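You operate a simulated robot arm through the tools that you are given. There is no shell and no other tool. Be economical: measure what you need, move in short steps, check, and stop when the job is done.

The job below is to be done with a simulated robot arm. You get a single attempt, and the scene is never put back.

## Task
The blue seal stalled at 2 kN: press it on to 12 mm at 4 kN.
Fine: release selector to grip before the stroke; one stroke; open the press guard after.

It is judged by the outcome, as a careful person would: the job done as asked, and still so three seconds after it is handed in. It fails if anything else is knocked over, pushed out of place, dropped, spilled or broken. A push-on lid holds only when it is set on centred and level and pressed home; a screw cap is set on level and turned clockwise until tight.

## Robot
A 7-joint arm with a two-finger parallel gripper, fixed in place. Base frame: the origin is at the foot of the arm, x ahead of it, y to its left, z up. Readings come in mm, rad, newtons and seconds.
With the tool pointing down near the work surface it reaches from about 120 to 520 mm from the base axis. Its first joint turns from -1.152 to 1.152 rad. Payload 2.4 kg.
Tool frame: the origin (TCP) lies between the finger pads and is the grasp point; the fingertips stand 30 mm ahead of it; z points along the fingers, y is the line along which they close. Largest opening 94 mm; finger width 28, thickness 10; the body of the gripper, 50 by 96 mm, starts 55 mm behind the TCP.
Orientation is that of the tool frame in the base frame, as a unit quaternion [w, x, y, z]. With the fingers straight down and closing along the base's y, the tool's x points along the base's -x, its y along +y and its z along -z.

## Interface
- The arm moves only by the tool apply_moves. Its argument "increments" is a list of rows, each an object of numbers (a shift or turn left out is 0, a gripper value left out holds the last): "x", "y", "z": the shift along the base's x, y, z in mm; "rx", "ry", "rz": the turn, a rotation vector about the base's x, y, z in rad. In form: [{"x": .., "y": .., "z": .., "rx": .., "ry": .., "rz": ..}, ...]. A call has 1 to 8 rows; each row shifts and turns the commanded pose from where the row before left it. "claw" is the opening, from 0 (shut) to 1 (fully open), set as the call begins (left out, the last holds). A row lasts 0.2 s, in which the tool goes at most 50 mm and 0.15 rad; a call with a longer step from one row to the next is refused whole, and so is a gripper value outside its range. A pose out of reach is approached as far as the arm can. The call stops where the force on the tool passes 90 N (or 10 N more than at its start, if that is more) or the arm is blocked; 0.2 s more then pass. The fingers move at their own pace (about 153 mm/s each) and stop on an object; they squeeze with about 44 N. The grip force told is the motor's: it shows also when the fingers shut on nothing. Time passes only in rows, and 0.2 s behind the last, so rows that do not move let the fingers close. It gives the time, the measured TCP pose, the force on the tool (base axes), the opening and the grip force at its end, in the units of the frame above (readings bear some noise), and new pictures: "show" is both (left out), scene, wrist or none.
- Cameras (640 x 400 px; columns grow to the right, rows downward): "scene" is fixed at [35.3, 466.6, 1450.8]; the picture's right is [-0.80, -0.60, 0.00], its down [-0.31, 0.41, -0.86] and it looks along [0.51, -0.69, -0.51] (base axes); focal length 349 px, centre (320, 200). "wrist" rides on the gripper at [76, 14, -102] in the tool frame; the picture's right is [-0.18, 0.98, 0.00], its down [-0.75, -0.14, -0.64] and it looks along [-0.63, -0.12, 0.77] (tool axes); focal length 243 px, centre (320, 200). There is no depth. A picture from a camera that has moved, and an enlarged one, comes with that camera's place and axes in the base frame and with its lens.
- close_up(camera, box): a new picture of the part [left, top, right, bottom] of that camera's present view, enlarged. It takes no simulated time.
- hand_in(): hands the job in; it is judged then, once.

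Work in short steps. Places have to be worked out from the pictures, the camera data and where the tool is seen: move nearer, look again, correct. Check each grasp and each placing, and mend what went wrong. You have 120 turns and 170 pictures in all, those below and enlarged ones among them. Open the gripper and draw the arm clear of the work before you hand the job in, unless the task says otherwise; then end with one line.

The tools are called by a JSON object that holds its "method" and its "body". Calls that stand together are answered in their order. apply_moves: Moves the arm, as the interface text tells. Its arguments: {"type":"object","properties":{"increments":{"type":"array"},"claw":{"type":"number"},"show":{"type":"string","enum":["both","scene","wrist","none"]}},"required":["increments"]} The other tools are called the same way: close_up (camera, box) takes an enlarged picture of a part of a camera's view; hand_in () hands the job in.

At the start:

```text
time: 0.0
tcp_pos: [309.6, -134.7, 1228.6]
tcp_rot: [0.0, 0.0, 1.0, 0.0]
contact_force: [-0.5, 0.0, -0.2]
grip_width: 93.8
finger_force: 0.1
```

scene: 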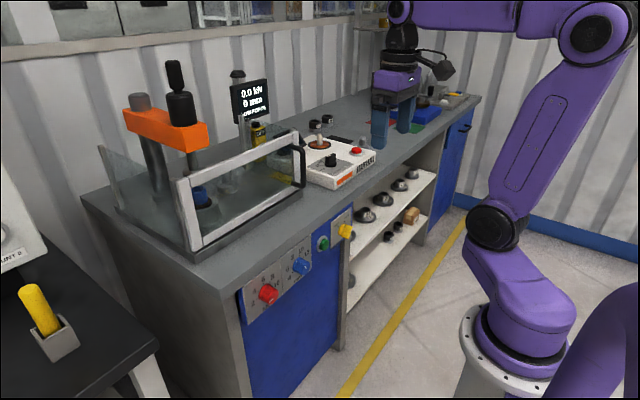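
wrist: 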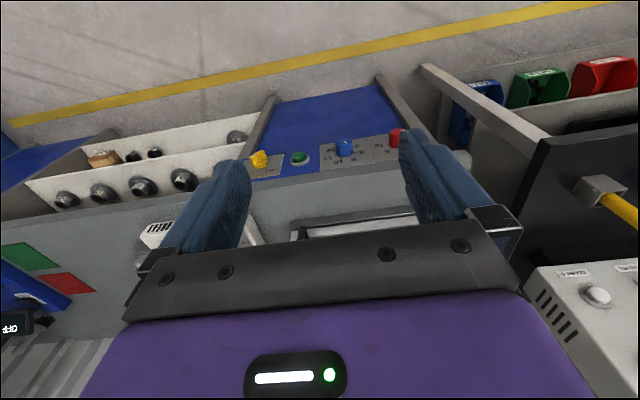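

The press, console and panel are visible but I need detail, so I'll enlarge the important parts.

{"method": "close_up", "body": {"camera": "scene", "box": [90, 50, 310, 260]}}

{"method": "close_up", "body": {"camera": "scene", "box": [230, 200, 370, 330]}}

{"method": "close_up", "body": {"camera": "scene", "box": [290, 80, 480, 200]}}

{"method": "close_up", "body": {"camera": "wrist", "box": [220, 100, 440, 260]}}

```text
1.90 times, centred on (200, 155) of scene
camera zoom: at [35.3, 466.6, 1450.8], right [-0.8, -0.6, 0.0], down [-0.31, 0.41, -0.86], along [0.51, -0.69, -0.51], focal length 666 px, centre (549, 286)
```

zoom: 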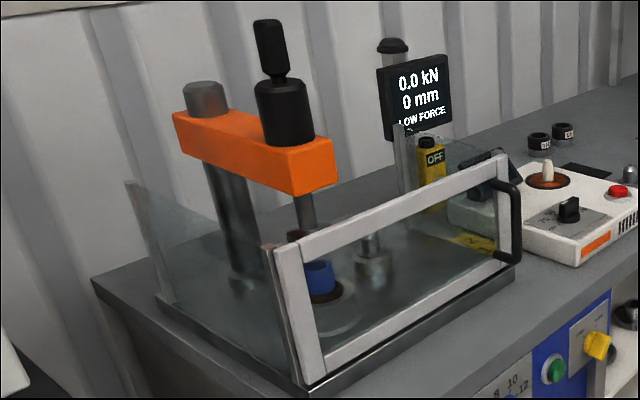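

```text
3.08 times, centred on (300, 265) of scene
camera zoom: at [35.3, 466.6, 1450.8], right [-0.8, -0.6, 0.0], down [-0.31, 0.41, -0.86], along [0.51, -0.69, -0.51], focal length 1075 px, centre (382, 0)
```

zoom: 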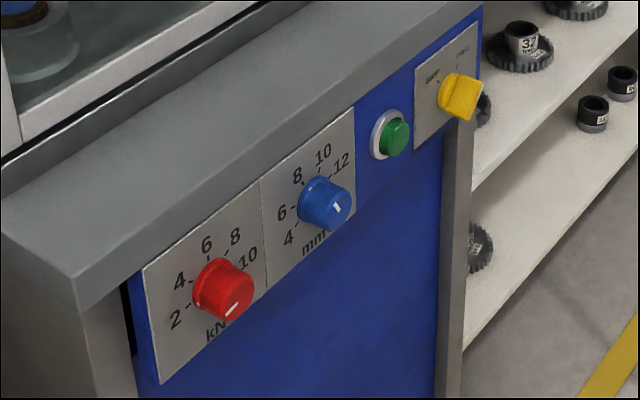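

```text
3.33 times, centred on (385, 140) of scene
camera zoom: at [35.3, 466.6, 1450.8], right [-0.8, -0.6, 0.0], down [-0.31, 0.41, -0.86], along [0.51, -0.69, -0.51], focal length 1165 px, centre (103, 400)
```

zoom: 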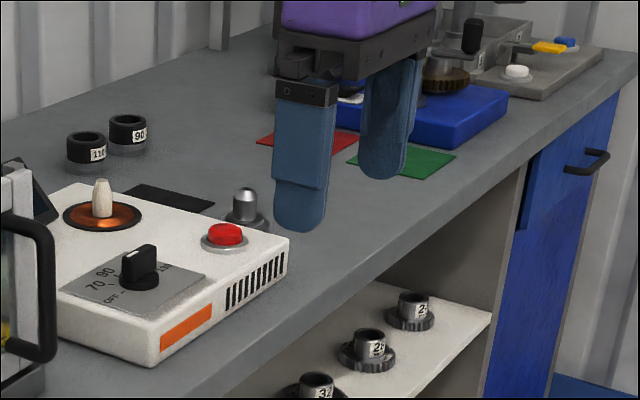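

```text
2.50 times, centred on (330, 180) of wrist
camera zoom: at [234.9, -121.5, 1331.8], right [0.18, 0.98, 0.0], down [0.75, -0.14, 0.64], along [0.63, -0.12, -0.77], focal length 606 px, centre (295, 250)
```

zoom: 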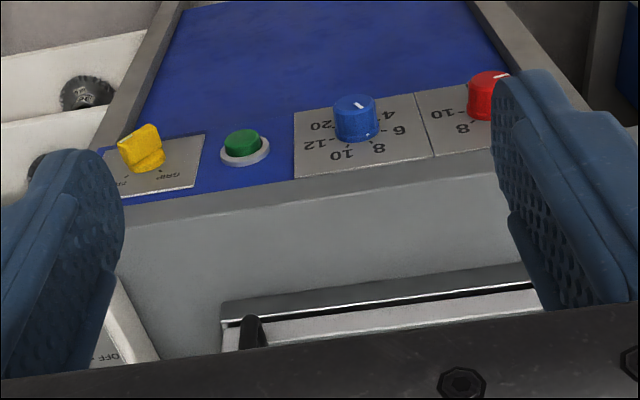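

The panel faces the robot (−x) at about x≈535. From two views I place the red knob near (532, 17, 772), blue (526, −115, 782), green (540, −236, 772) and yellow (521, −335, 782). I'll start pitching the tool forward and lowering it to see the panel face-on.

{"method": "apply_moves", "body": {"increments": [{"ry": -0.15, "z": -25}, {"ry": -0.15, "z": -25}, {"ry": -0.15, "z": -25}, {"ry": -0.15, "z": -25}, {"ry": -0.15, "z": -25}, {"ry": -0.15, "z": -25}]}}

```text
time: 1.4
tcp_pos: [371.0, -120.1, 1139.4]
tcp_rot: [0.434, -0.007, 0.901, 0.01]
contact_force: [-0.4, 0.5, -0.2]
grip_width: 94.1
finger_force: 0.1
out of reach, approached as far as the arm can: row 5, 6
camera wrist: at [243.8, -108.4, 1144.5], right [0.09, 0.98, 0.15], down [-0.03, -0.15, 0.99], along [1.0, -0.1, 0.01], focal length 243 px, centre (320, 200)
```

scene: 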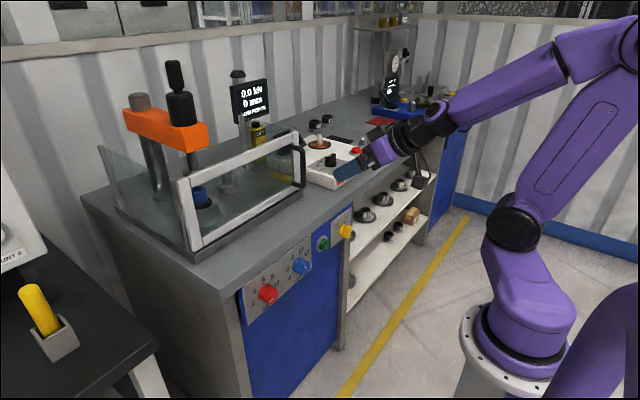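
wrist: 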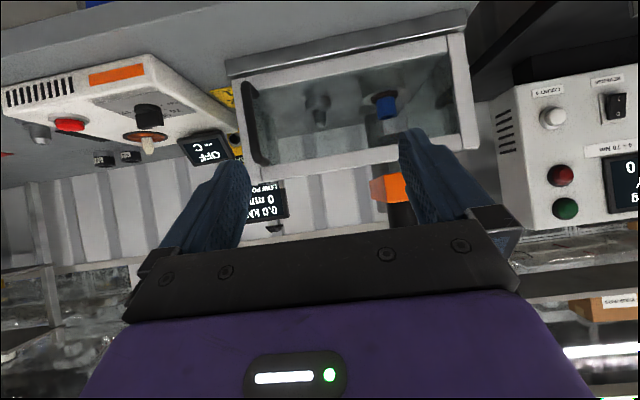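

The arm needs more reach at this pitch, so I'll go out in x next. First a close look at the press and guard from here.

{"method": "close_up", "body": {"camera": "wrist", "box": [180, 0, 480, 240]}}

{"method": "apply_moves", "body": {"increments": [{"x": 40, "z": -30}, {"x": 30, "ry": -0.1, "z": -30}, {"x": 10, "ry": -0.12, "z": -30}, {"ry": -0.12, "z": -30}, {"ry": -0.12, "z": -30}]}}

```text
1.67 times, centred on (330, 120) of wrist
camera zoom: at [243.8, -108.4, 1144.5], right [0.09, 0.98, 0.15], down [-0.03, -0.15, 0.99], along [1.0, -0.1, 0.01], focal length 404 px, centre (303, 333)
```

zoom: 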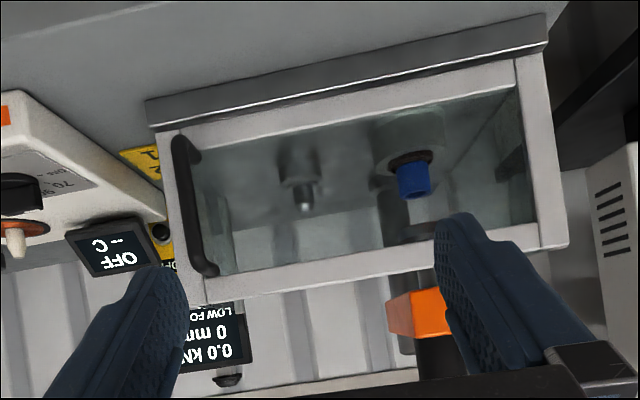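

```text
time: 2.6
tcp_pos: [456.6, -117.2, 988.4]
tcp_rot: [0.63, 0.0, 0.777, 0.0]
contact_force: [0.1, -0.7, 1.0]
grip_width: 94.0
finger_force: 0.1
out of reach, approached as far as the arm can: row 4
camera wrist: at [340.8, -102.8, 935.7], right [0.04, 0.98, 0.18], down [-0.47, -0.14, 0.87], along [0.88, -0.12, 0.46], focal length 243 px, centre (320, 200)
```

scene: 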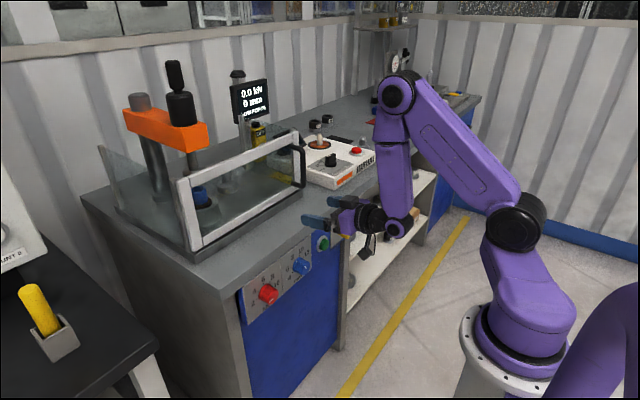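
wrist: 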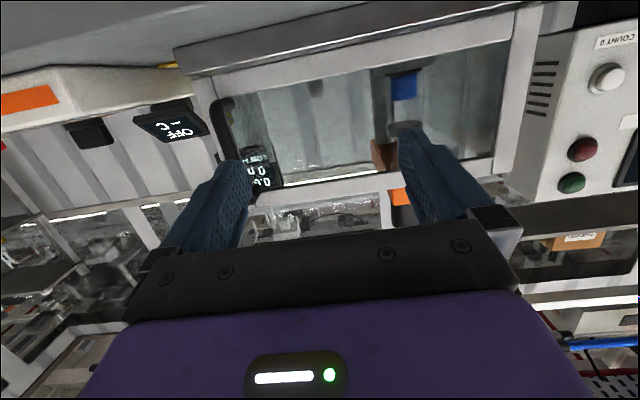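

The tool is 78° pitched at x≈457, clear of the bench. I'll finish the pitch while lowering in front of the panel, and draw back slightly.

{"method": "apply_moves", "body": {"increments": [{"x": -15, "z": -40, "ry": -0.1}, {"x": -15, "z": -40, "ry": -0.1}, {"z": -40}, {"z": -40}, {"z": -20}]}}

```text
time: 3.8
tcp_pos: [454.0, -118.2, 814.1]
tcp_rot: [0.703, -0.001, 0.711, 0.001]
contact_force: [-0.6, -0.7, -0.3]
grip_width: 94.2
finger_force: 0.1
out of reach, approached as far as the arm can: row 2, 3
camera wrist: at [352.3, -104.4, 738.5], right [0.0, 0.98, 0.18], down [-0.63, -0.14, 0.76], along [0.77, -0.12, 0.62], focal length 243 px, centre (320, 200)
```

scene: 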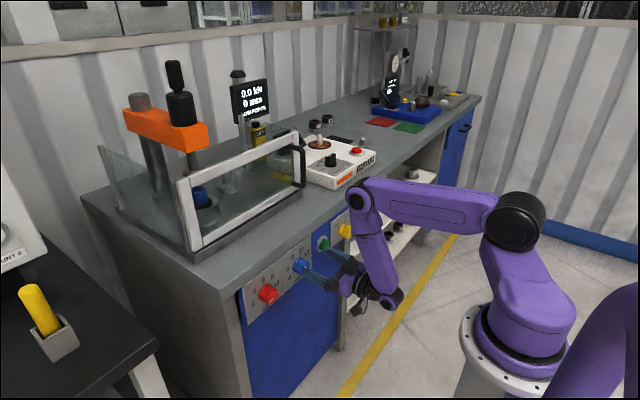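
wrist: 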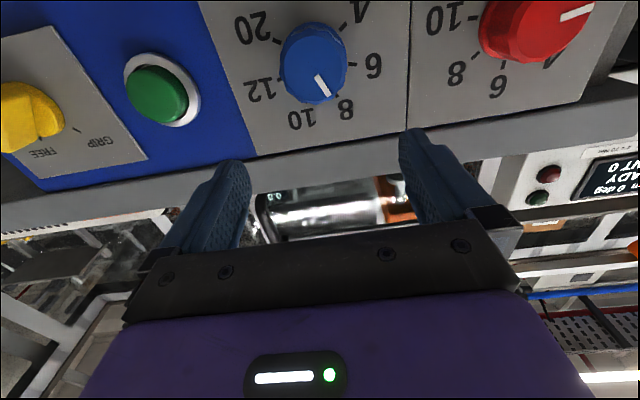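

Now the panel shows clearly (image inverted). I'll enlarge the knobs.

{"method": "close_up", "body": {"camera": "wrist", "box": [200, 0, 420, 140]}}

{"method": "close_up", "body": {"camera": "wrist", "box": [0, 0, 220, 200]}}

{"method": "close_up", "body": {"camera": "wrist", "box": [400, 0, 640, 120]}}

```text
2.86 times, centred on (310, 70) of wrist
camera zoom: at [352.3, -104.4, 738.5], right [0.0, 0.98, 0.18], down [-0.63, -0.14, 0.76], along [0.77, -0.12, 0.62], focal length 693 px, centre (349, 571)
```

zoom: 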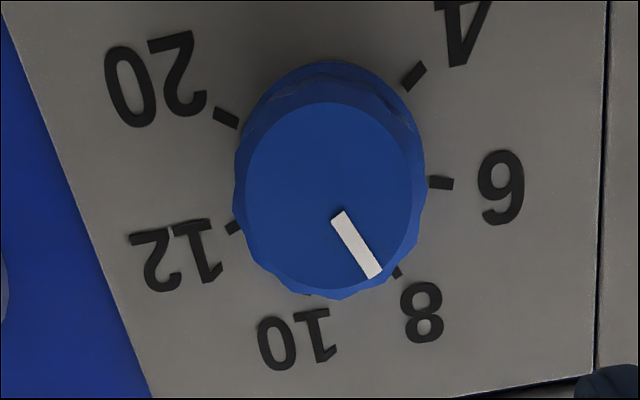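

```text
2.00 times, centred on (110, 100) of wrist
camera zoom: at [352.3, -104.4, 738.5], right [0.0, 0.98, 0.18], down [-0.63, -0.14, 0.76], along [0.77, -0.12, 0.62], focal length 485 px, centre (740, 400)
```

zoom: 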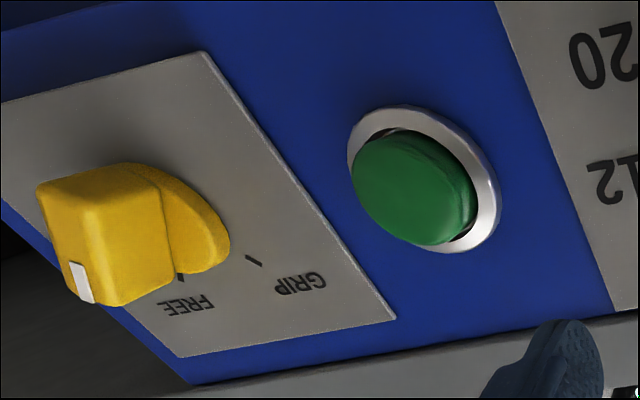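

```text
2.67 times, centred on (520, 60) of wrist
camera zoom: at [352.3, -104.4, 738.5], right [0.0, 0.98, 0.18], down [-0.63, -0.14, 0.76], along [0.77, -0.12, 0.62], focal length 647 px, centre (-213, 573)
```

zoom: 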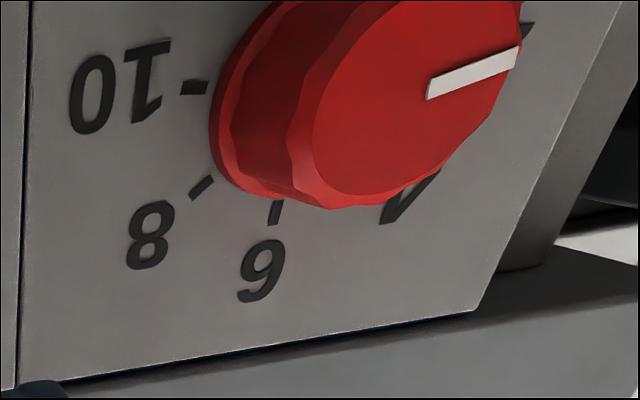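

Decoded dials (50° per step): blue is at 8 → 12 is +100° clockwise; red is at 2 → 4 is +50°; yellow is on FREE → GRIP. Blue axis is about (y −115.5, z 769), panel at x≈547. I'll align with blue and pre-roll −0.87 rad, so the turn ends within ±50°.

{"method": "apply_moves", "body": {"increments": [{"y": 1.3, "z": -15, "rx": -0.145}, {"y": 1.3, "z": -15, "rx": -0.145}, {"z": -15, "rx": -0.145}, {"rx": -0.145}, {"rx": -0.145}, {"rx": -0.145}]}}

```text
time: 5.2
tcp_pos: [454.9, -116.4, 767.6]
tcp_rot: [0.638, -0.297, 0.644, -0.3]
contact_force: [-0.1, 0.5, -0.5]
grip_width: 93.8
finger_force: 0.0
camera wrist: at [352.3, -165.3, 709.0], right [0.0, 0.77, -0.64], down [-0.63, 0.49, 0.6], along [0.77, 0.4, 0.49], focal length 243 px, centre (320, 200)
```

scene: 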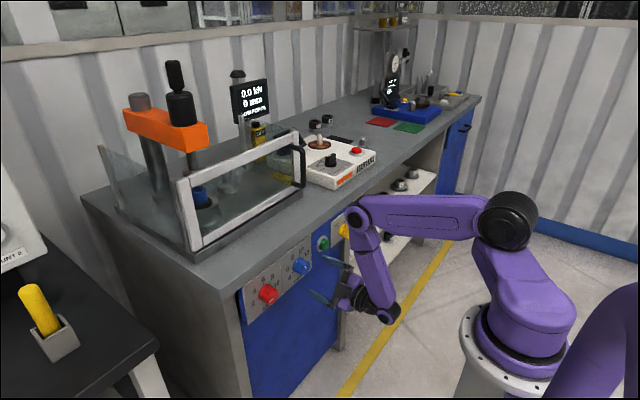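
wrist: 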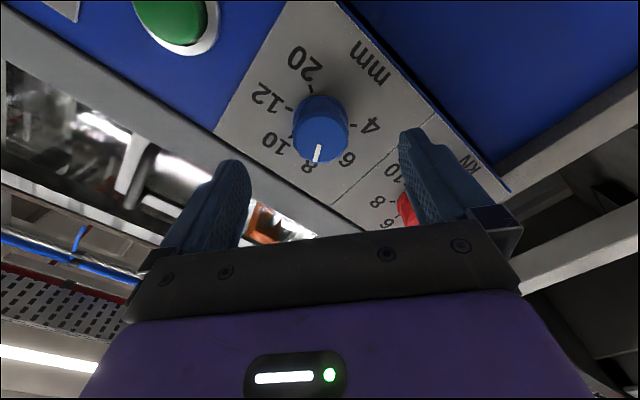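

The knob's face sits on the tool axis (expected (320,134), seen about (321,138)). I'll advance 52 mm so the fingers straddle the knob, short of the panel.

{"method": "apply_moves", "body": {"increments": [{"x": 14}, {"x": 14}, {"x": 12}, {"x": 11}], "claw": 0.8}}

```text
time: 6.2
tcp_pos: [505.5, -116.7, 768.2]
tcp_rot: [0.638, -0.296, 0.644, -0.301]
contact_force: [-0.3, 0.2, -0.2]
grip_width: 75.2
finger_force: 0.0
camera wrist: at [403.1, -164.5, 708.3], right [0.0, 0.77, -0.63], down [-0.63, 0.49, 0.6], along [0.77, 0.4, 0.49], focal length 243 px, centre (320, 200)
```

scene: 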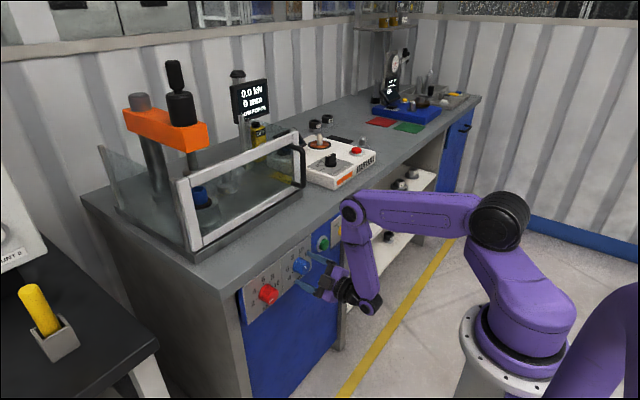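
wrist: 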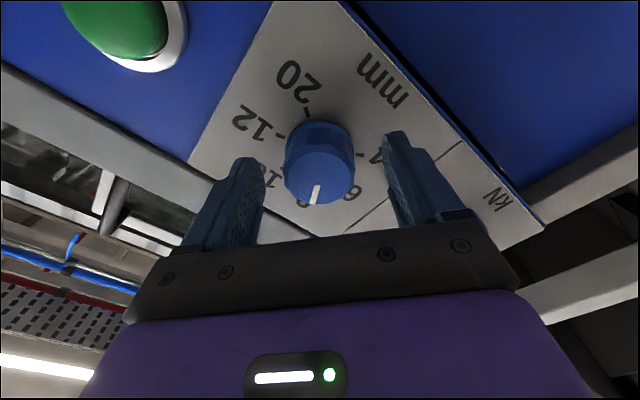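

The knob lies centred between the fingers with about 20 mm overlap. I'll close on it.

{"method": "apply_moves", "body": {"increments": [{}, {}], "claw": 0, "show": "wrist"}}

```text
time: 6.8
tcp_pos: [505.3, -116.7, 768.2]
tcp_rot: [0.638, -0.295, 0.644, -0.302]
contact_force: [0.4, -5.3, 7.5]
grip_width: 41.4
finger_force: 44.5
camera wrist: at [403.4, -165.0, 708.8], right [0.01, 0.77, -0.63], down [-0.63, 0.49, 0.6], along [0.77, 0.4, 0.49], focal length 243 px, centre (320, 200)
```

wrist: 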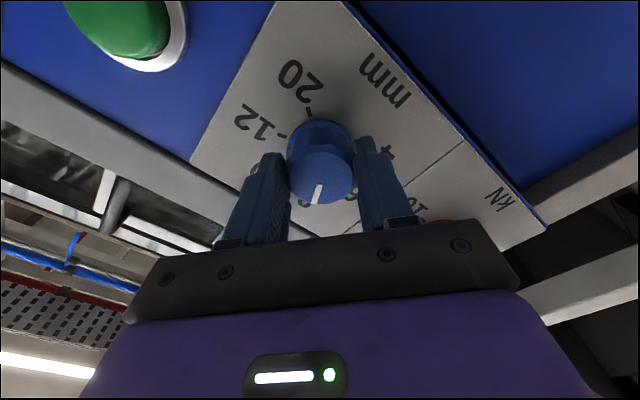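

Gripped at 41 mm with a small side load, so I'll shift ~1 mm toward it and turn clockwise, half-way first.

{"method": "apply_moves", "body": {"increments": [{"y": -0.6, "z": 0.8}, {"rx": 0.145}, {"rx": 0.145}, {"rx": 0.145}, {"rx": 0.145}, {"rx": 0.145}, {"rx": 0.145}]}}

```text
time: 8.4
tcp_pos: [505.7, -115.3, 767.7]
tcp_rot: [0.701, 0.0, 0.713, 0.003]
contact_force: [8.4, 6.9, -17.8]
grip_width: 41.6
finger_force: 45.0
camera wrist: at [402.4, -100.8, 693.6], right [0.0, 0.98, 0.19], down [-0.63, -0.15, 0.76], along [0.78, -0.12, 0.62], focal length 243 px, centre (320, 200)
```

scene: 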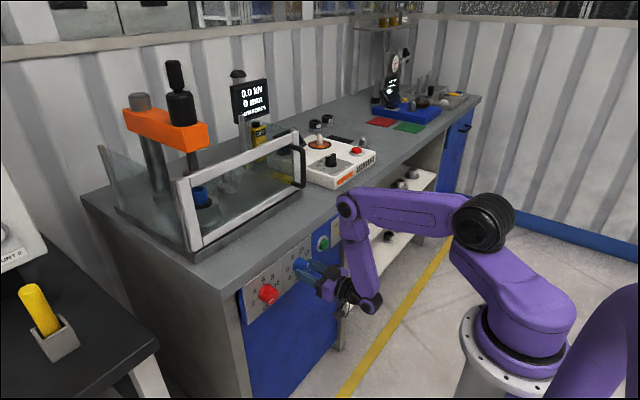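
wrist: 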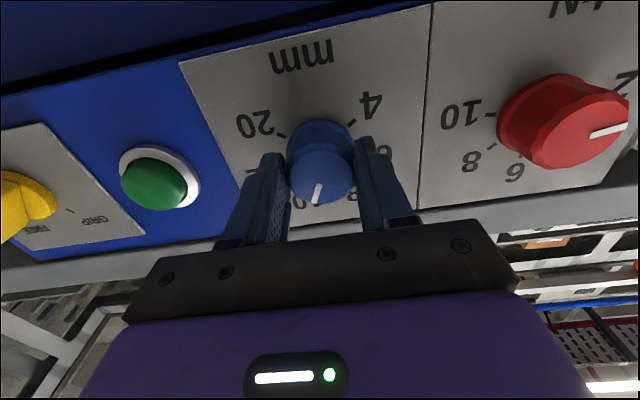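

The knob follows, now at about 10. Continue the second half.

{"method": "apply_moves", "body": {"increments": [{"rx": 0.145, "z": -0.8}, {"rx": 0.145}, {"rx": 0.145}, {"rx": 0.145}, {"rx": 0.145}, {"rx": 0.15}]}}

{"method": "close_up", "body": {"camera": "wrist", "box": [220, 80, 440, 220]}}

```text
time: 9.8
tcp_pos: [506.3, -112.7, 767.1]
tcp_rot: [0.635, 0.296, 0.645, 0.307]
contact_force: [-7.1, 26.2, -2.0]
grip_width: 41.3
finger_force: 45.9
camera wrist: at [402.4, -47.2, 731.7], right [0.0, 0.48, 0.87], down [-0.63, -0.68, 0.38], along [0.78, -0.55, 0.31], focal length 243 px, centre (320, 200)
```

scene: 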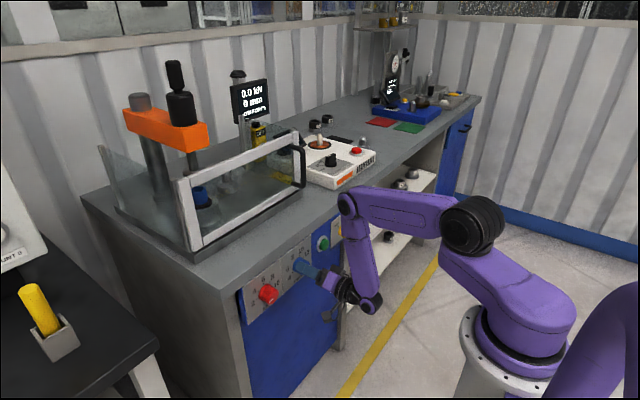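
wrist: 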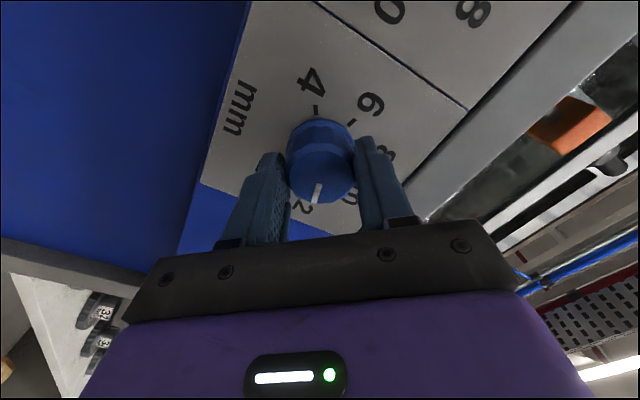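

```text
2.86 times, centred on (330, 150) of wrist
camera zoom: at [402.4, -47.2, 731.7], right [0.0, 0.48, 0.87], down [-0.63, -0.68, 0.38], along [0.78, -0.55, 0.31], focal length 693 px, centre (291, 343)
```

zoom: 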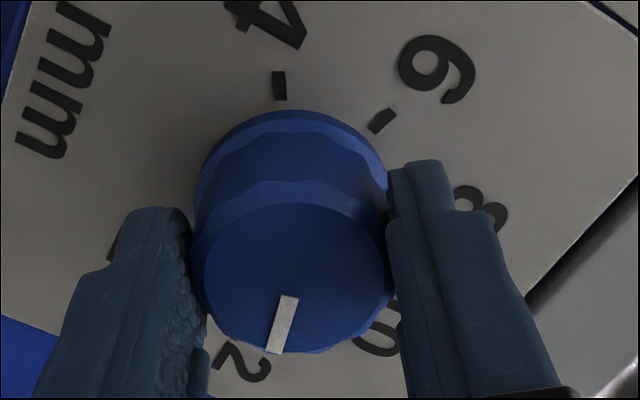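

It reads 12. I'll open partially and back straight out, then check the dial.

{"method": "apply_moves", "body": {"increments": [{}, {}, {"x": -14}, {"x": -14}, {"x": -14}, {"x": -14}], "claw": 0.75, "show": "wrist"}}

{"method": "close_up", "body": {"camera": "wrist", "box": [220, 20, 440, 180]}}

```text
time: 11.2
tcp_pos: [453.5, -118.1, 767.5]
tcp_rot: [0.637, 0.297, 0.644, 0.302]
contact_force: [-0.7, -0.6, -0.2]
grip_width: 70.5
finger_force: 0.0
out of reach, approached as far as the arm can: row 4
camera wrist: at [350.7, -51.4, 731.5], right [0.0, 0.49, 0.87], down [-0.63, -0.68, 0.38], along [0.77, -0.55, 0.31], focal length 243 px, centre (320, 200)
```

wrist: 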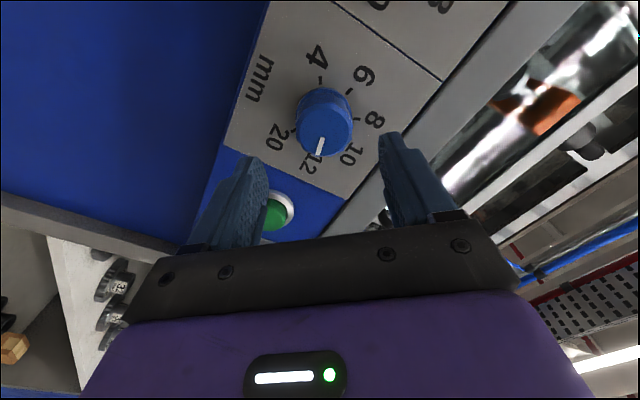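

```text
2.50 times, centred on (330, 100) of wrist
camera zoom: at [350.7, -51.4, 731.5], right [0.0, 0.49, 0.87], down [-0.63, -0.68, 0.38], along [0.77, -0.55, 0.31], focal length 606 px, centre (295, 450)
```

zoom: 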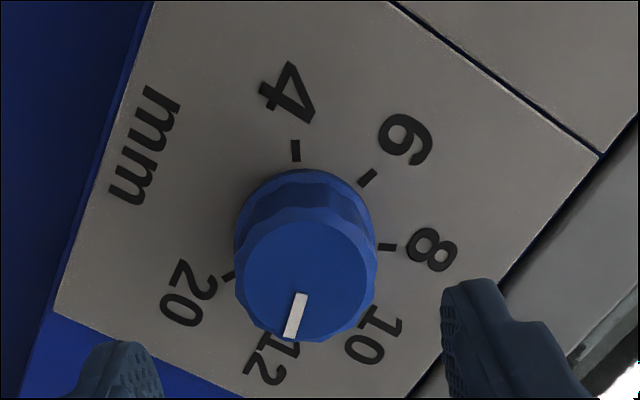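

Blue pointer measures 76° = the 12 mark. Next I'll move across to the red knob (y≈17, z≈769), unrolling to level.

{"method": "apply_moves", "body": {"increments": [{"y": 22.5, "rx": -0.145}, {"y": 22.5, "rx": -0.145}, {"y": 22.5, "rx": -0.145}, {"y": 22.5, "rx": -0.145}, {"y": 22.5, "rx": -0.145}, {"y": 22, "z": 1.5, "rx": -0.15}], "show": "wrist"}}

```text
time: 12.6
tcp_pos: [453.6, 17.2, 767.7]
tcp_rot: [0.704, -0.001, 0.71, -0.001]
contact_force: [0.6, 0.7, -0.5]
grip_width: 70.3
finger_force: 0.0
camera wrist: at [351.2, 30.4, 693.6], right [0.0, 0.98, 0.18], down [-0.63, -0.14, 0.76], along [0.77, -0.12, 0.62], focal length 243 px, centre (320, 200)
```

wrist: 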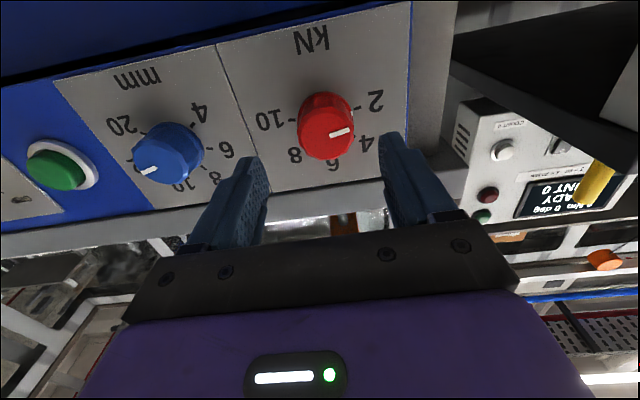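

The red knob appears ~5 px right of the axis, so I'll shift +3 mm in y and advance to straddle it.

{"method": "apply_moves", "body": {"increments": [{"y": 3.5, "z": 0.7}, {"x": 14}, {"x": 14}, {"x": 14}, {"x": 10}], "claw": 0.8, "show": "wrist"}}

```text
time: 13.8
tcp_pos: [505.1, 19.8, 770.1]
tcp_rot: [0.703, -0.001, 0.711, 0.0]
contact_force: [0.3, 0.1, 0.3]
grip_width: 75.5
finger_force: 0.0
camera wrist: at [403.7, 34.5, 695.1], right [0.0, 0.98, 0.18], down [-0.63, -0.14, 0.76], along [0.77, -0.12, 0.62], focal length 243 px, centre (320, 200)
```

wrist: 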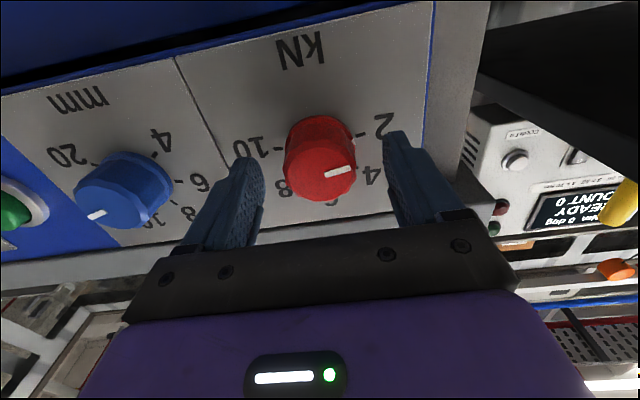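

Centred on red; closing, then I'll check the load.

{"method": "apply_moves", "body": {"increments": [{}, {}], "claw": 0, "show": "none"}}

```text
time: 14.4
tcp_pos: [506.6, 19.5, 769.8]
tcp_rot: [0.703, 0.0, 0.711, 0.0]
contact_force: [1.8, -1.5, -0.5]
grip_width: 41.4
finger_force: 45.1
```

Firm and well centred. Turning +0.873 rad (50°) clockwise.

{"method": "apply_moves", "body": {"increments": [{"rx": 0.145}, {"rx": 0.145}, {"rx": 0.145}, {"rx": 0.145}, {"rx": 0.145}, {"rx": 0.148}], "show": "wrist"}}

{"method": "close_up", "body": {"camera": "wrist", "box": [220, 60, 440, 220]}}

```text
time: 15.8
tcp_pos: [506.0, 21.2, 769.5]
tcp_rot: [0.636, 0.297, 0.645, 0.302]
contact_force: [20.7, 4.9, -4.7]
grip_width: 41.3
finger_force: 44.9
camera wrist: at [403.5, 86.8, 733.2], right [0.0, 0.49, 0.87], down [-0.63, -0.68, 0.38], along [0.78, -0.55, 0.31], focal length 243 px, centre (320, 200)
```

wrist: 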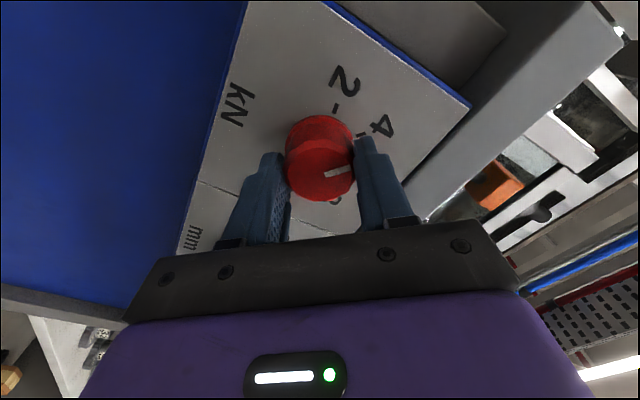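

```text
2.50 times, centred on (330, 140) of wrist
camera zoom: at [403.5, 86.8, 733.2], right [0.0, 0.49, 0.87], down [-0.63, -0.68, 0.38], along [0.78, -0.55, 0.31], focal length 606 px, centre (295, 350)
```

zoom: 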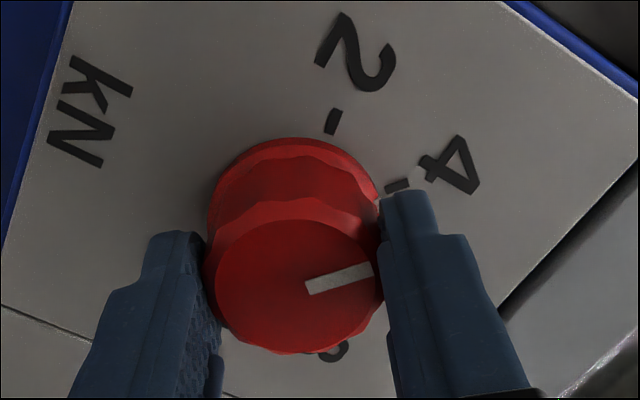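

Pointer measures −48°, at the 4 mark (−50°). Release and back out.

{"method": "apply_moves", "body": {"increments": [{}, {}, {"x": -14}, {"x": -14}, {"x": -14}, {"x": -10}], "claw": 0.75, "show": "wrist"}}

{"method": "close_up", "body": {"camera": "wrist", "box": [220, 20, 440, 180]}}

```text
time: 17.2
tcp_pos: [455.3, 20.3, 771.6]
tcp_rot: [0.637, 0.297, 0.644, 0.301]
contact_force: [0.7, -0.1, 0.6]
grip_width: 70.7
finger_force: 0.0
camera wrist: at [351.4, 87.0, 734.0], right [0.0, 0.49, 0.87], down [-0.63, -0.67, 0.38], along [0.77, -0.55, 0.31], focal length 243 px, centre (320, 200)
```

wrist: 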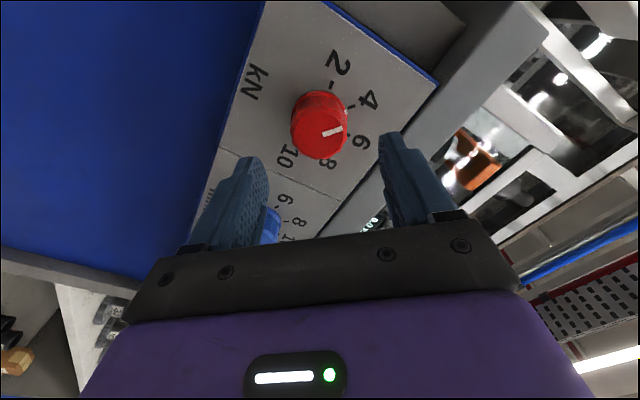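

```text
2.50 times, centred on (330, 100) of wrist
camera zoom: at [351.4, 87.0, 734.0], right [0.0, 0.49, 0.87], down [-0.63, -0.67, 0.38], along [0.77, -0.55, 0.31], focal length 606 px, centre (295, 450)
```

zoom: 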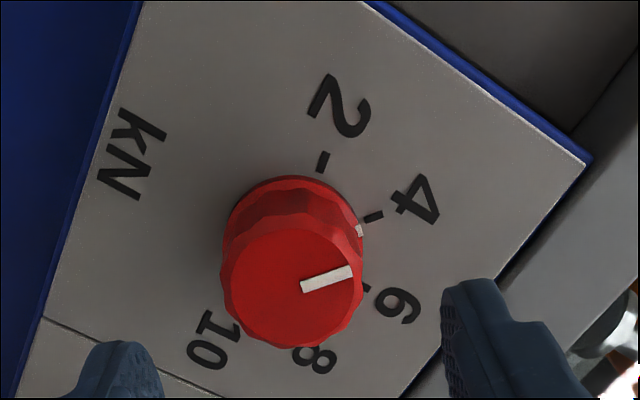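

Red is on 4. Now traverse to the yellow selector, unrolling to level, and stop short to look.

{"method": "apply_moves", "body": {"increments": [{"y": -38, "rx": -0.109}, {"y": -38, "rx": -0.109}, {"y": -38, "rx": -0.109}, {"y": -38, "rx": -0.109}, {"y": -38, "rx": -0.109}, {"y": -38, "rx": -0.109}, {"y": -38, "rx": -0.109}, {"y": -38, "rx": -0.11}]}}

{"method": "close_up", "body": {"camera": "wrist", "box": [160, 0, 380, 180]}}

```text
time: 19.0
tcp_pos: [454.3, -283.5, 768.8]
tcp_rot: [0.703, -0.002, 0.712, 0.0]
contact_force: [0.3, 0.5, 0.3]
grip_width: 70.4
finger_force: 0.0
camera wrist: at [351.4, -270.4, 694.3], right [0.0, 0.98, 0.18], down [-0.63, -0.14, 0.76], along [0.77, -0.12, 0.62], focal length 243 px, centre (320, 200)
```

scene: 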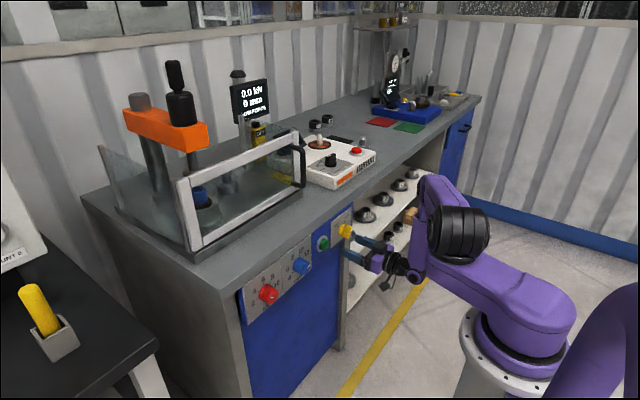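
wrist: 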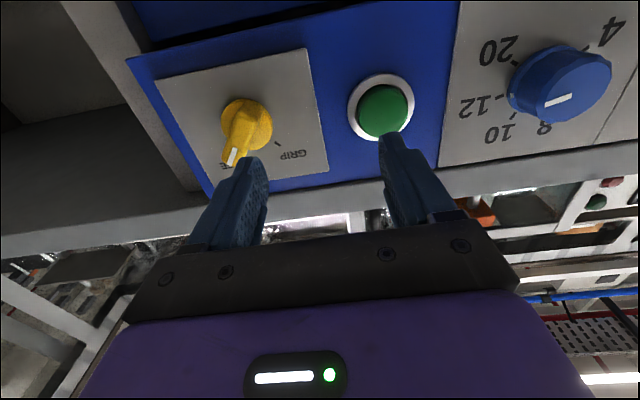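

```text
2.22 times, centred on (270, 90) of wrist
camera zoom: at [351.4, -270.4, 694.3], right [0.0, 0.98, 0.18], down [-0.63, -0.14, 0.76], along [0.77, -0.12, 0.62], focal length 539 px, centre (431, 444)
```

zoom: 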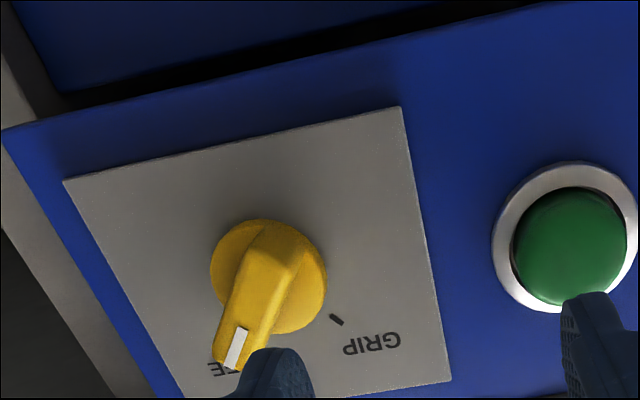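

The selector's axis works out to about y −343, z 762, with its bar ~37° to the FREE side. I'll align there with roll +0.65 so the fingers close across the bar.

{"method": "apply_moves", "body": {"increments": [{"y": -12, "z": -1.5, "rx": 0.13}, {"y": -12, "z": -1.5, "rx": 0.13}, {"y": -12, "z": -1.5, "rx": 0.13}, {"y": -12, "z": -1.5, "rx": 0.13}, {"y": -11.5, "rx": 0.13}], "show": "wrist"}}

{"method": "close_up", "body": {"camera": "wrist", "box": [220, 40, 420, 180]}}

```text
time: 20.2
tcp_pos: [452.3, -344.3, 762.6]
tcp_rot: [0.666, 0.226, 0.673, 0.227]
contact_force: [0.1, 0.4, -0.1]
grip_width: 70.5
finger_force: 0.0
camera wrist: at [350.4, -287.0, 712.4], right [0.0, 0.67, 0.74], down [-0.63, -0.57, 0.52], along [0.77, -0.47, 0.42], focal length 243 px, centre (320, 200)
```

wrist: 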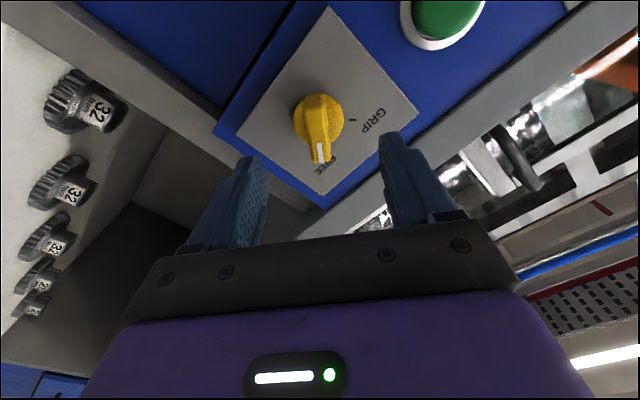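

```text
2.86 times, centred on (320, 110) of wrist
camera zoom: at [350.4, -287.0, 712.4], right [0.0, 0.67, 0.74], down [-0.63, -0.57, 0.52], along [0.77, -0.47, 0.42], focal length 693 px, centre (320, 457)
```

zoom: 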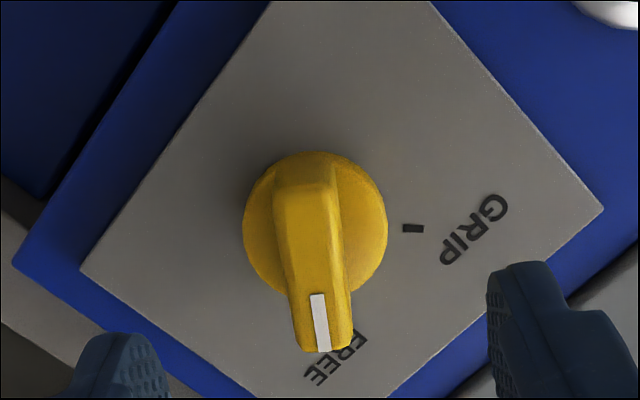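

The axis is slightly lower (z≈759) and the bar is at ~40°; detents look to be ±40°. I'll trim and advance.

{"method": "apply_moves", "body": {"increments": [{"y": 1, "z": -3, "rx": 0.035}, {"x": 14}, {"x": 14}, {"x": 14}, {"x": 13}], "claw": 0.6, "show": "wrist"}}

```text
time: 21.4
tcp_pos: [507.4, -342.4, 761.3]
tcp_rot: [0.662, 0.236, 0.669, 0.239]
contact_force: [0.3, 0.7, -0.4]
grip_width: 56.2
finger_force: 0.0
camera wrist: at [406.0, -283.8, 711.7], right [0.0, 0.64, 0.76], down [-0.63, -0.59, 0.5], along [0.77, -0.49, 0.41], focal length 243 px, centre (320, 200)
```

wrist: 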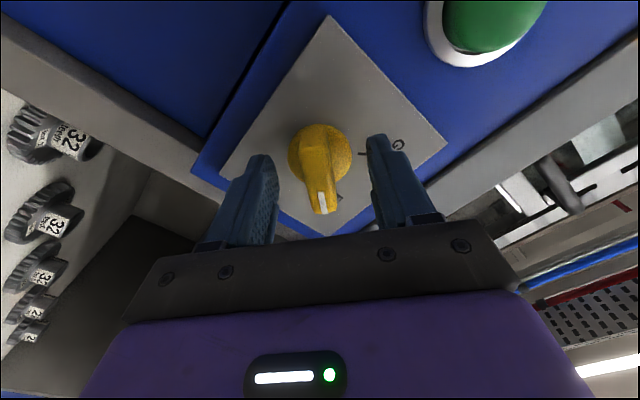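

Bar sits between the fingers. Closing on it.

{"method": "apply_moves", "body": {"increments": [{"z": -1}, {}, {}], "claw": 0, "show": "wrist"}}

{"method": "close_up", "body": {"camera": "wrist", "box": [220, 80, 420, 220]}}

```text
time: 22.2
tcp_pos: [507.5, -343.5, 760.1]
tcp_rot: [0.662, 0.235, 0.67, 0.24]
contact_force: [1.0, -2.2, 2.3]
grip_width: 15.6
finger_force: 45.2
camera wrist: at [406.2, -284.5, 710.8], right [0.0, 0.65, 0.76], down [-0.63, -0.59, 0.5], along [0.77, -0.48, 0.41], focal length 243 px, centre (320, 200)
```

wrist: 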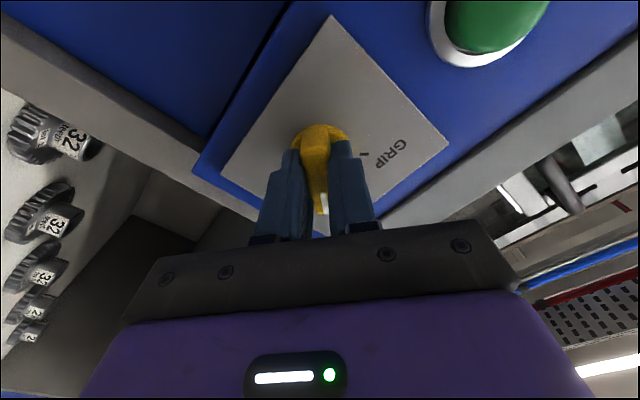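

```text
2.86 times, centred on (320, 150) of wrist
camera zoom: at [406.2, -284.5, 710.8], right [0.0, 0.65, 0.76], down [-0.63, -0.59, 0.5], along [0.77, -0.48, 0.41], focal length 693 px, centre (320, 343)
```

zoom: 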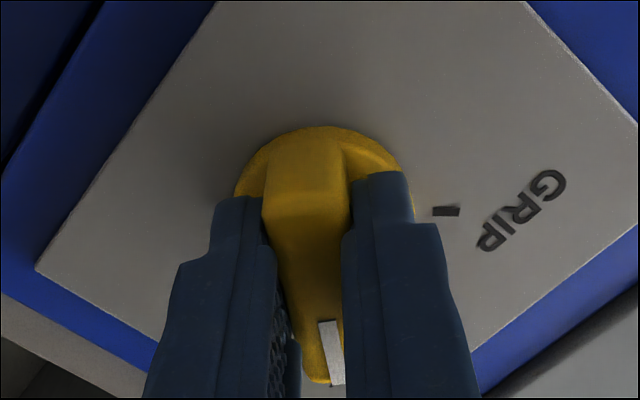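

Good grip on the bar (15.6 mm) with little load. I'll turn counter-clockwise toward GRIP, 60° first.

{"method": "apply_moves", "body": {"increments": [{"rx": -0.14}, {"rx": -0.14}, {"rx": -0.14}, {"rx": -0.14}, {"rx": -0.14}, {"rx": -0.14}, {"rx": -0.14}], "show": "wrist"}}

{"method": "close_up", "body": {"camera": "wrist", "box": [220, 80, 420, 220]}}

```text
time: 23.8
tcp_pos: [508.9, -345.1, 759.5]
tcp_rot: [0.694, -0.103, 0.704, -0.108]
contact_force: [17.3, -24.1, -15.2]
grip_width: 15.7
finger_force: 44.8
camera wrist: at [405.8, -353.4, 684.0], right [0.01, 0.99, -0.11], down [-0.63, 0.09, 0.77], along [0.78, 0.07, 0.63], focal length 243 px, centre (320, 200)
```

wrist: 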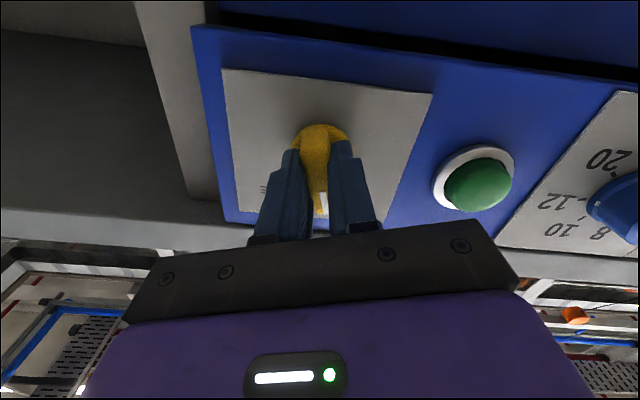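

```text
2.86 times, centred on (320, 150) of wrist
camera zoom: at [405.8, -353.4, 684.0], right [0.01, 0.99, -0.11], down [-0.63, 0.09, 0.77], along [0.78, 0.07, 0.63], focal length 693 px, centre (320, 343)
```

zoom: 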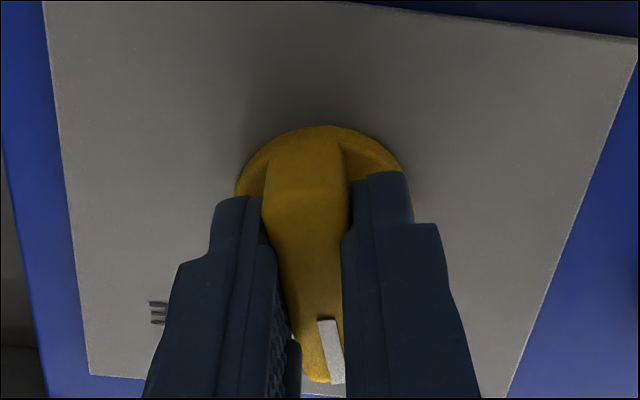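

It follows (roll now −17°). Relieving the side load slightly and finishing the turn to −40°.

{"method": "apply_moves", "body": {"increments": [{"y": -0.8, "z": -0.4, "rx": -0.1}, {"rx": -0.1}, {"rx": -0.1}, {"rx": -0.11}], "show": "none"}}

```text
time: 24.8
tcp_pos: [507.8, -346.1, 759.3]
tcp_rot: [0.66, -0.24, 0.667, -0.25]
contact_force: [6.0, -24.1, 0.2]
grip_width: 16.2
finger_force: 45.0
```

Roll is at −40.5°. Release, back out, and look.

{"method": "apply_moves", "body": {"increments": [{}, {}, {"x": -14}, {"x": -14}, {"x": -14}, {"x": -13}], "claw": 0.6}}

{"method": "close_up", "body": {"camera": "wrist", "box": [220, 40, 420, 180]}}

```text
time: 26.2
tcp_pos: [453.2, -342.0, 758.5]
tcp_rot: [0.661, -0.243, 0.667, -0.245]
contact_force: [0.2, -1.1, -0.3]
grip_width: 56.3
finger_force: 0.0
camera wrist: at [350.4, -380.0, 692.8], right [0.0, 0.87, -0.5], down [-0.63, 0.38, 0.67], along [0.77, 0.31, 0.55], focal length 243 px, centre (320, 200)
```

scene: 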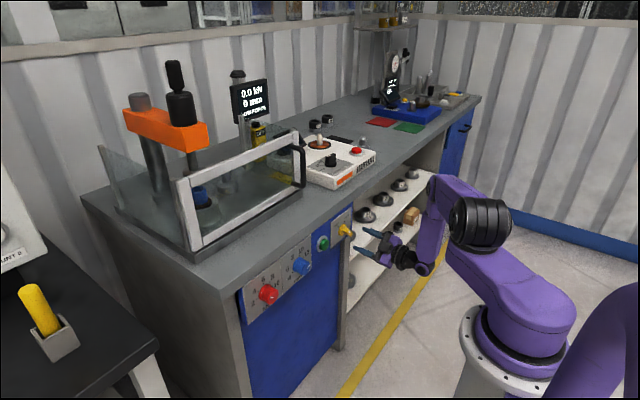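
wrist: 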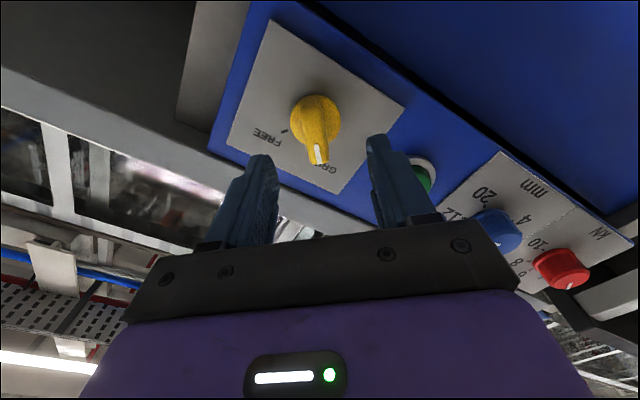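

```text
2.86 times, centred on (320, 110) of wrist
camera zoom: at [350.4, -380.0, 692.8], right [0.0, 0.87, -0.5], down [-0.63, 0.38, 0.67], along [0.77, 0.31, 0.55], focal length 693 px, centre (320, 457)
```

zoom: 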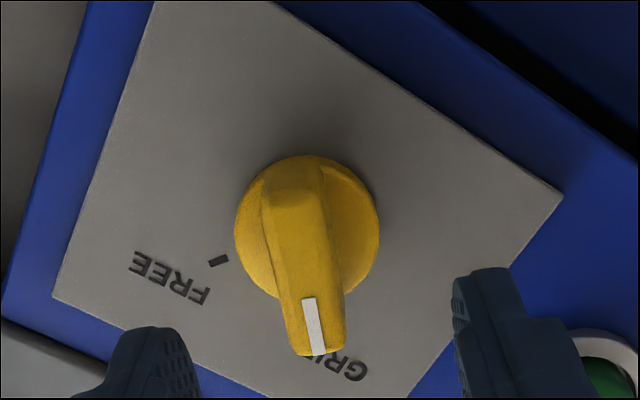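

Selector is on GRIP. Before the stroke I'll check the display and that the guard is shut.

{"method": "close_up", "body": {"camera": "scene", "box": [220, 60, 310, 120]}}

{"method": "close_up", "body": {"camera": "scene", "box": [150, 110, 320, 270]}}

{"method": "close_up", "body": {"camera": "scene", "box": [230, 200, 370, 330]}}

```text
6.67 times, centred on (265, 90) of scene
camera zoom: at [35.3, 466.6, 1450.8], right [-0.8, -0.6, 0.0], down [-0.31, 0.41, -0.86], along [0.51, -0.69, -0.51], focal length 2329 px, centre (687, 933)
```

zoom: 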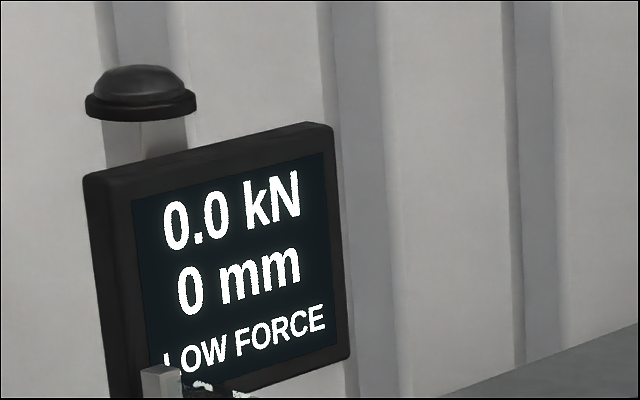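

```text
2.50 times, centred on (235, 190) of scene
camera zoom: at [35.3, 466.6, 1450.8], right [-0.8, -0.6, 0.0], down [-0.31, 0.41, -0.86], along [0.51, -0.69, -0.51], focal length 874 px, centre (532, 225)
```

zoom: 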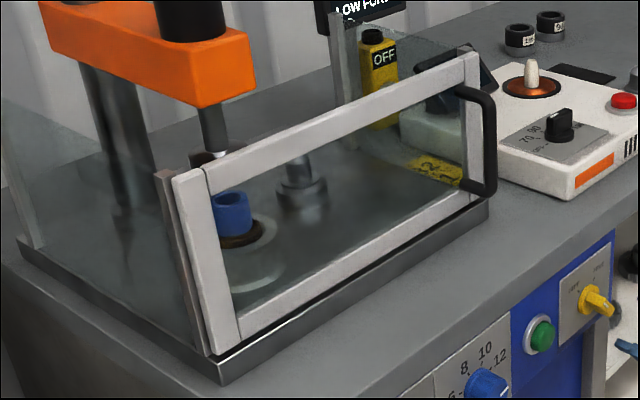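

```text
3.08 times, centred on (300, 265) of scene
camera zoom: at [35.3, 466.6, 1450.8], right [-0.8, -0.6, 0.0], down [-0.31, 0.41, -0.86], along [0.51, -0.69, -0.51], focal length 1075 px, centre (382, 0)
```

zoom: 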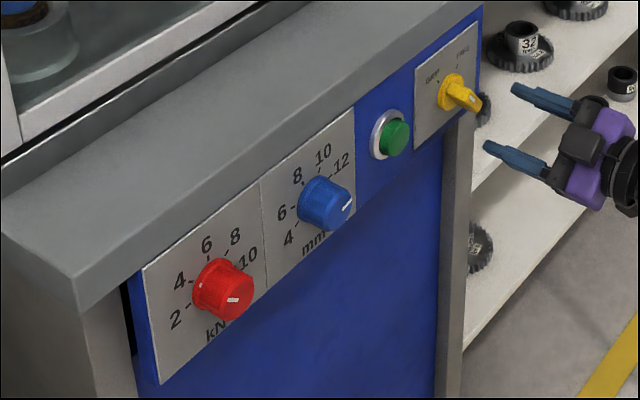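

Guard is shut, dials look right. One quick look at the yellow "OFF" object behind the guard.

{"method": "close_up", "body": {"camera": "scene", "box": [235, 112, 315, 192]}}

```text
5.00 times, centred on (275, 152) of scene
camera zoom: at [35.3, 466.6, 1450.8], right [-0.8, -0.6, 0.0], down [-0.31, 0.41, -0.86], along [0.51, -0.69, -0.51], focal length 1747 px, centre (545, 440)
```

zoom: 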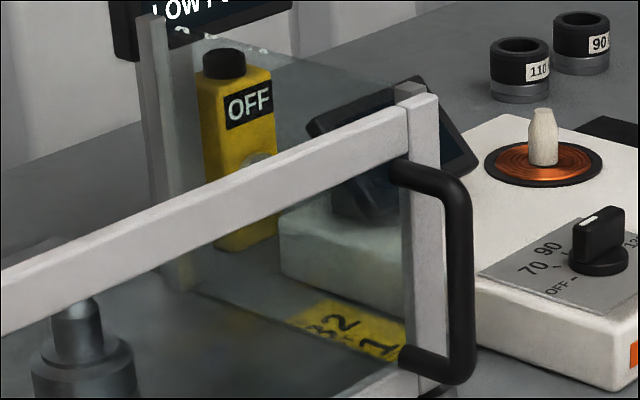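

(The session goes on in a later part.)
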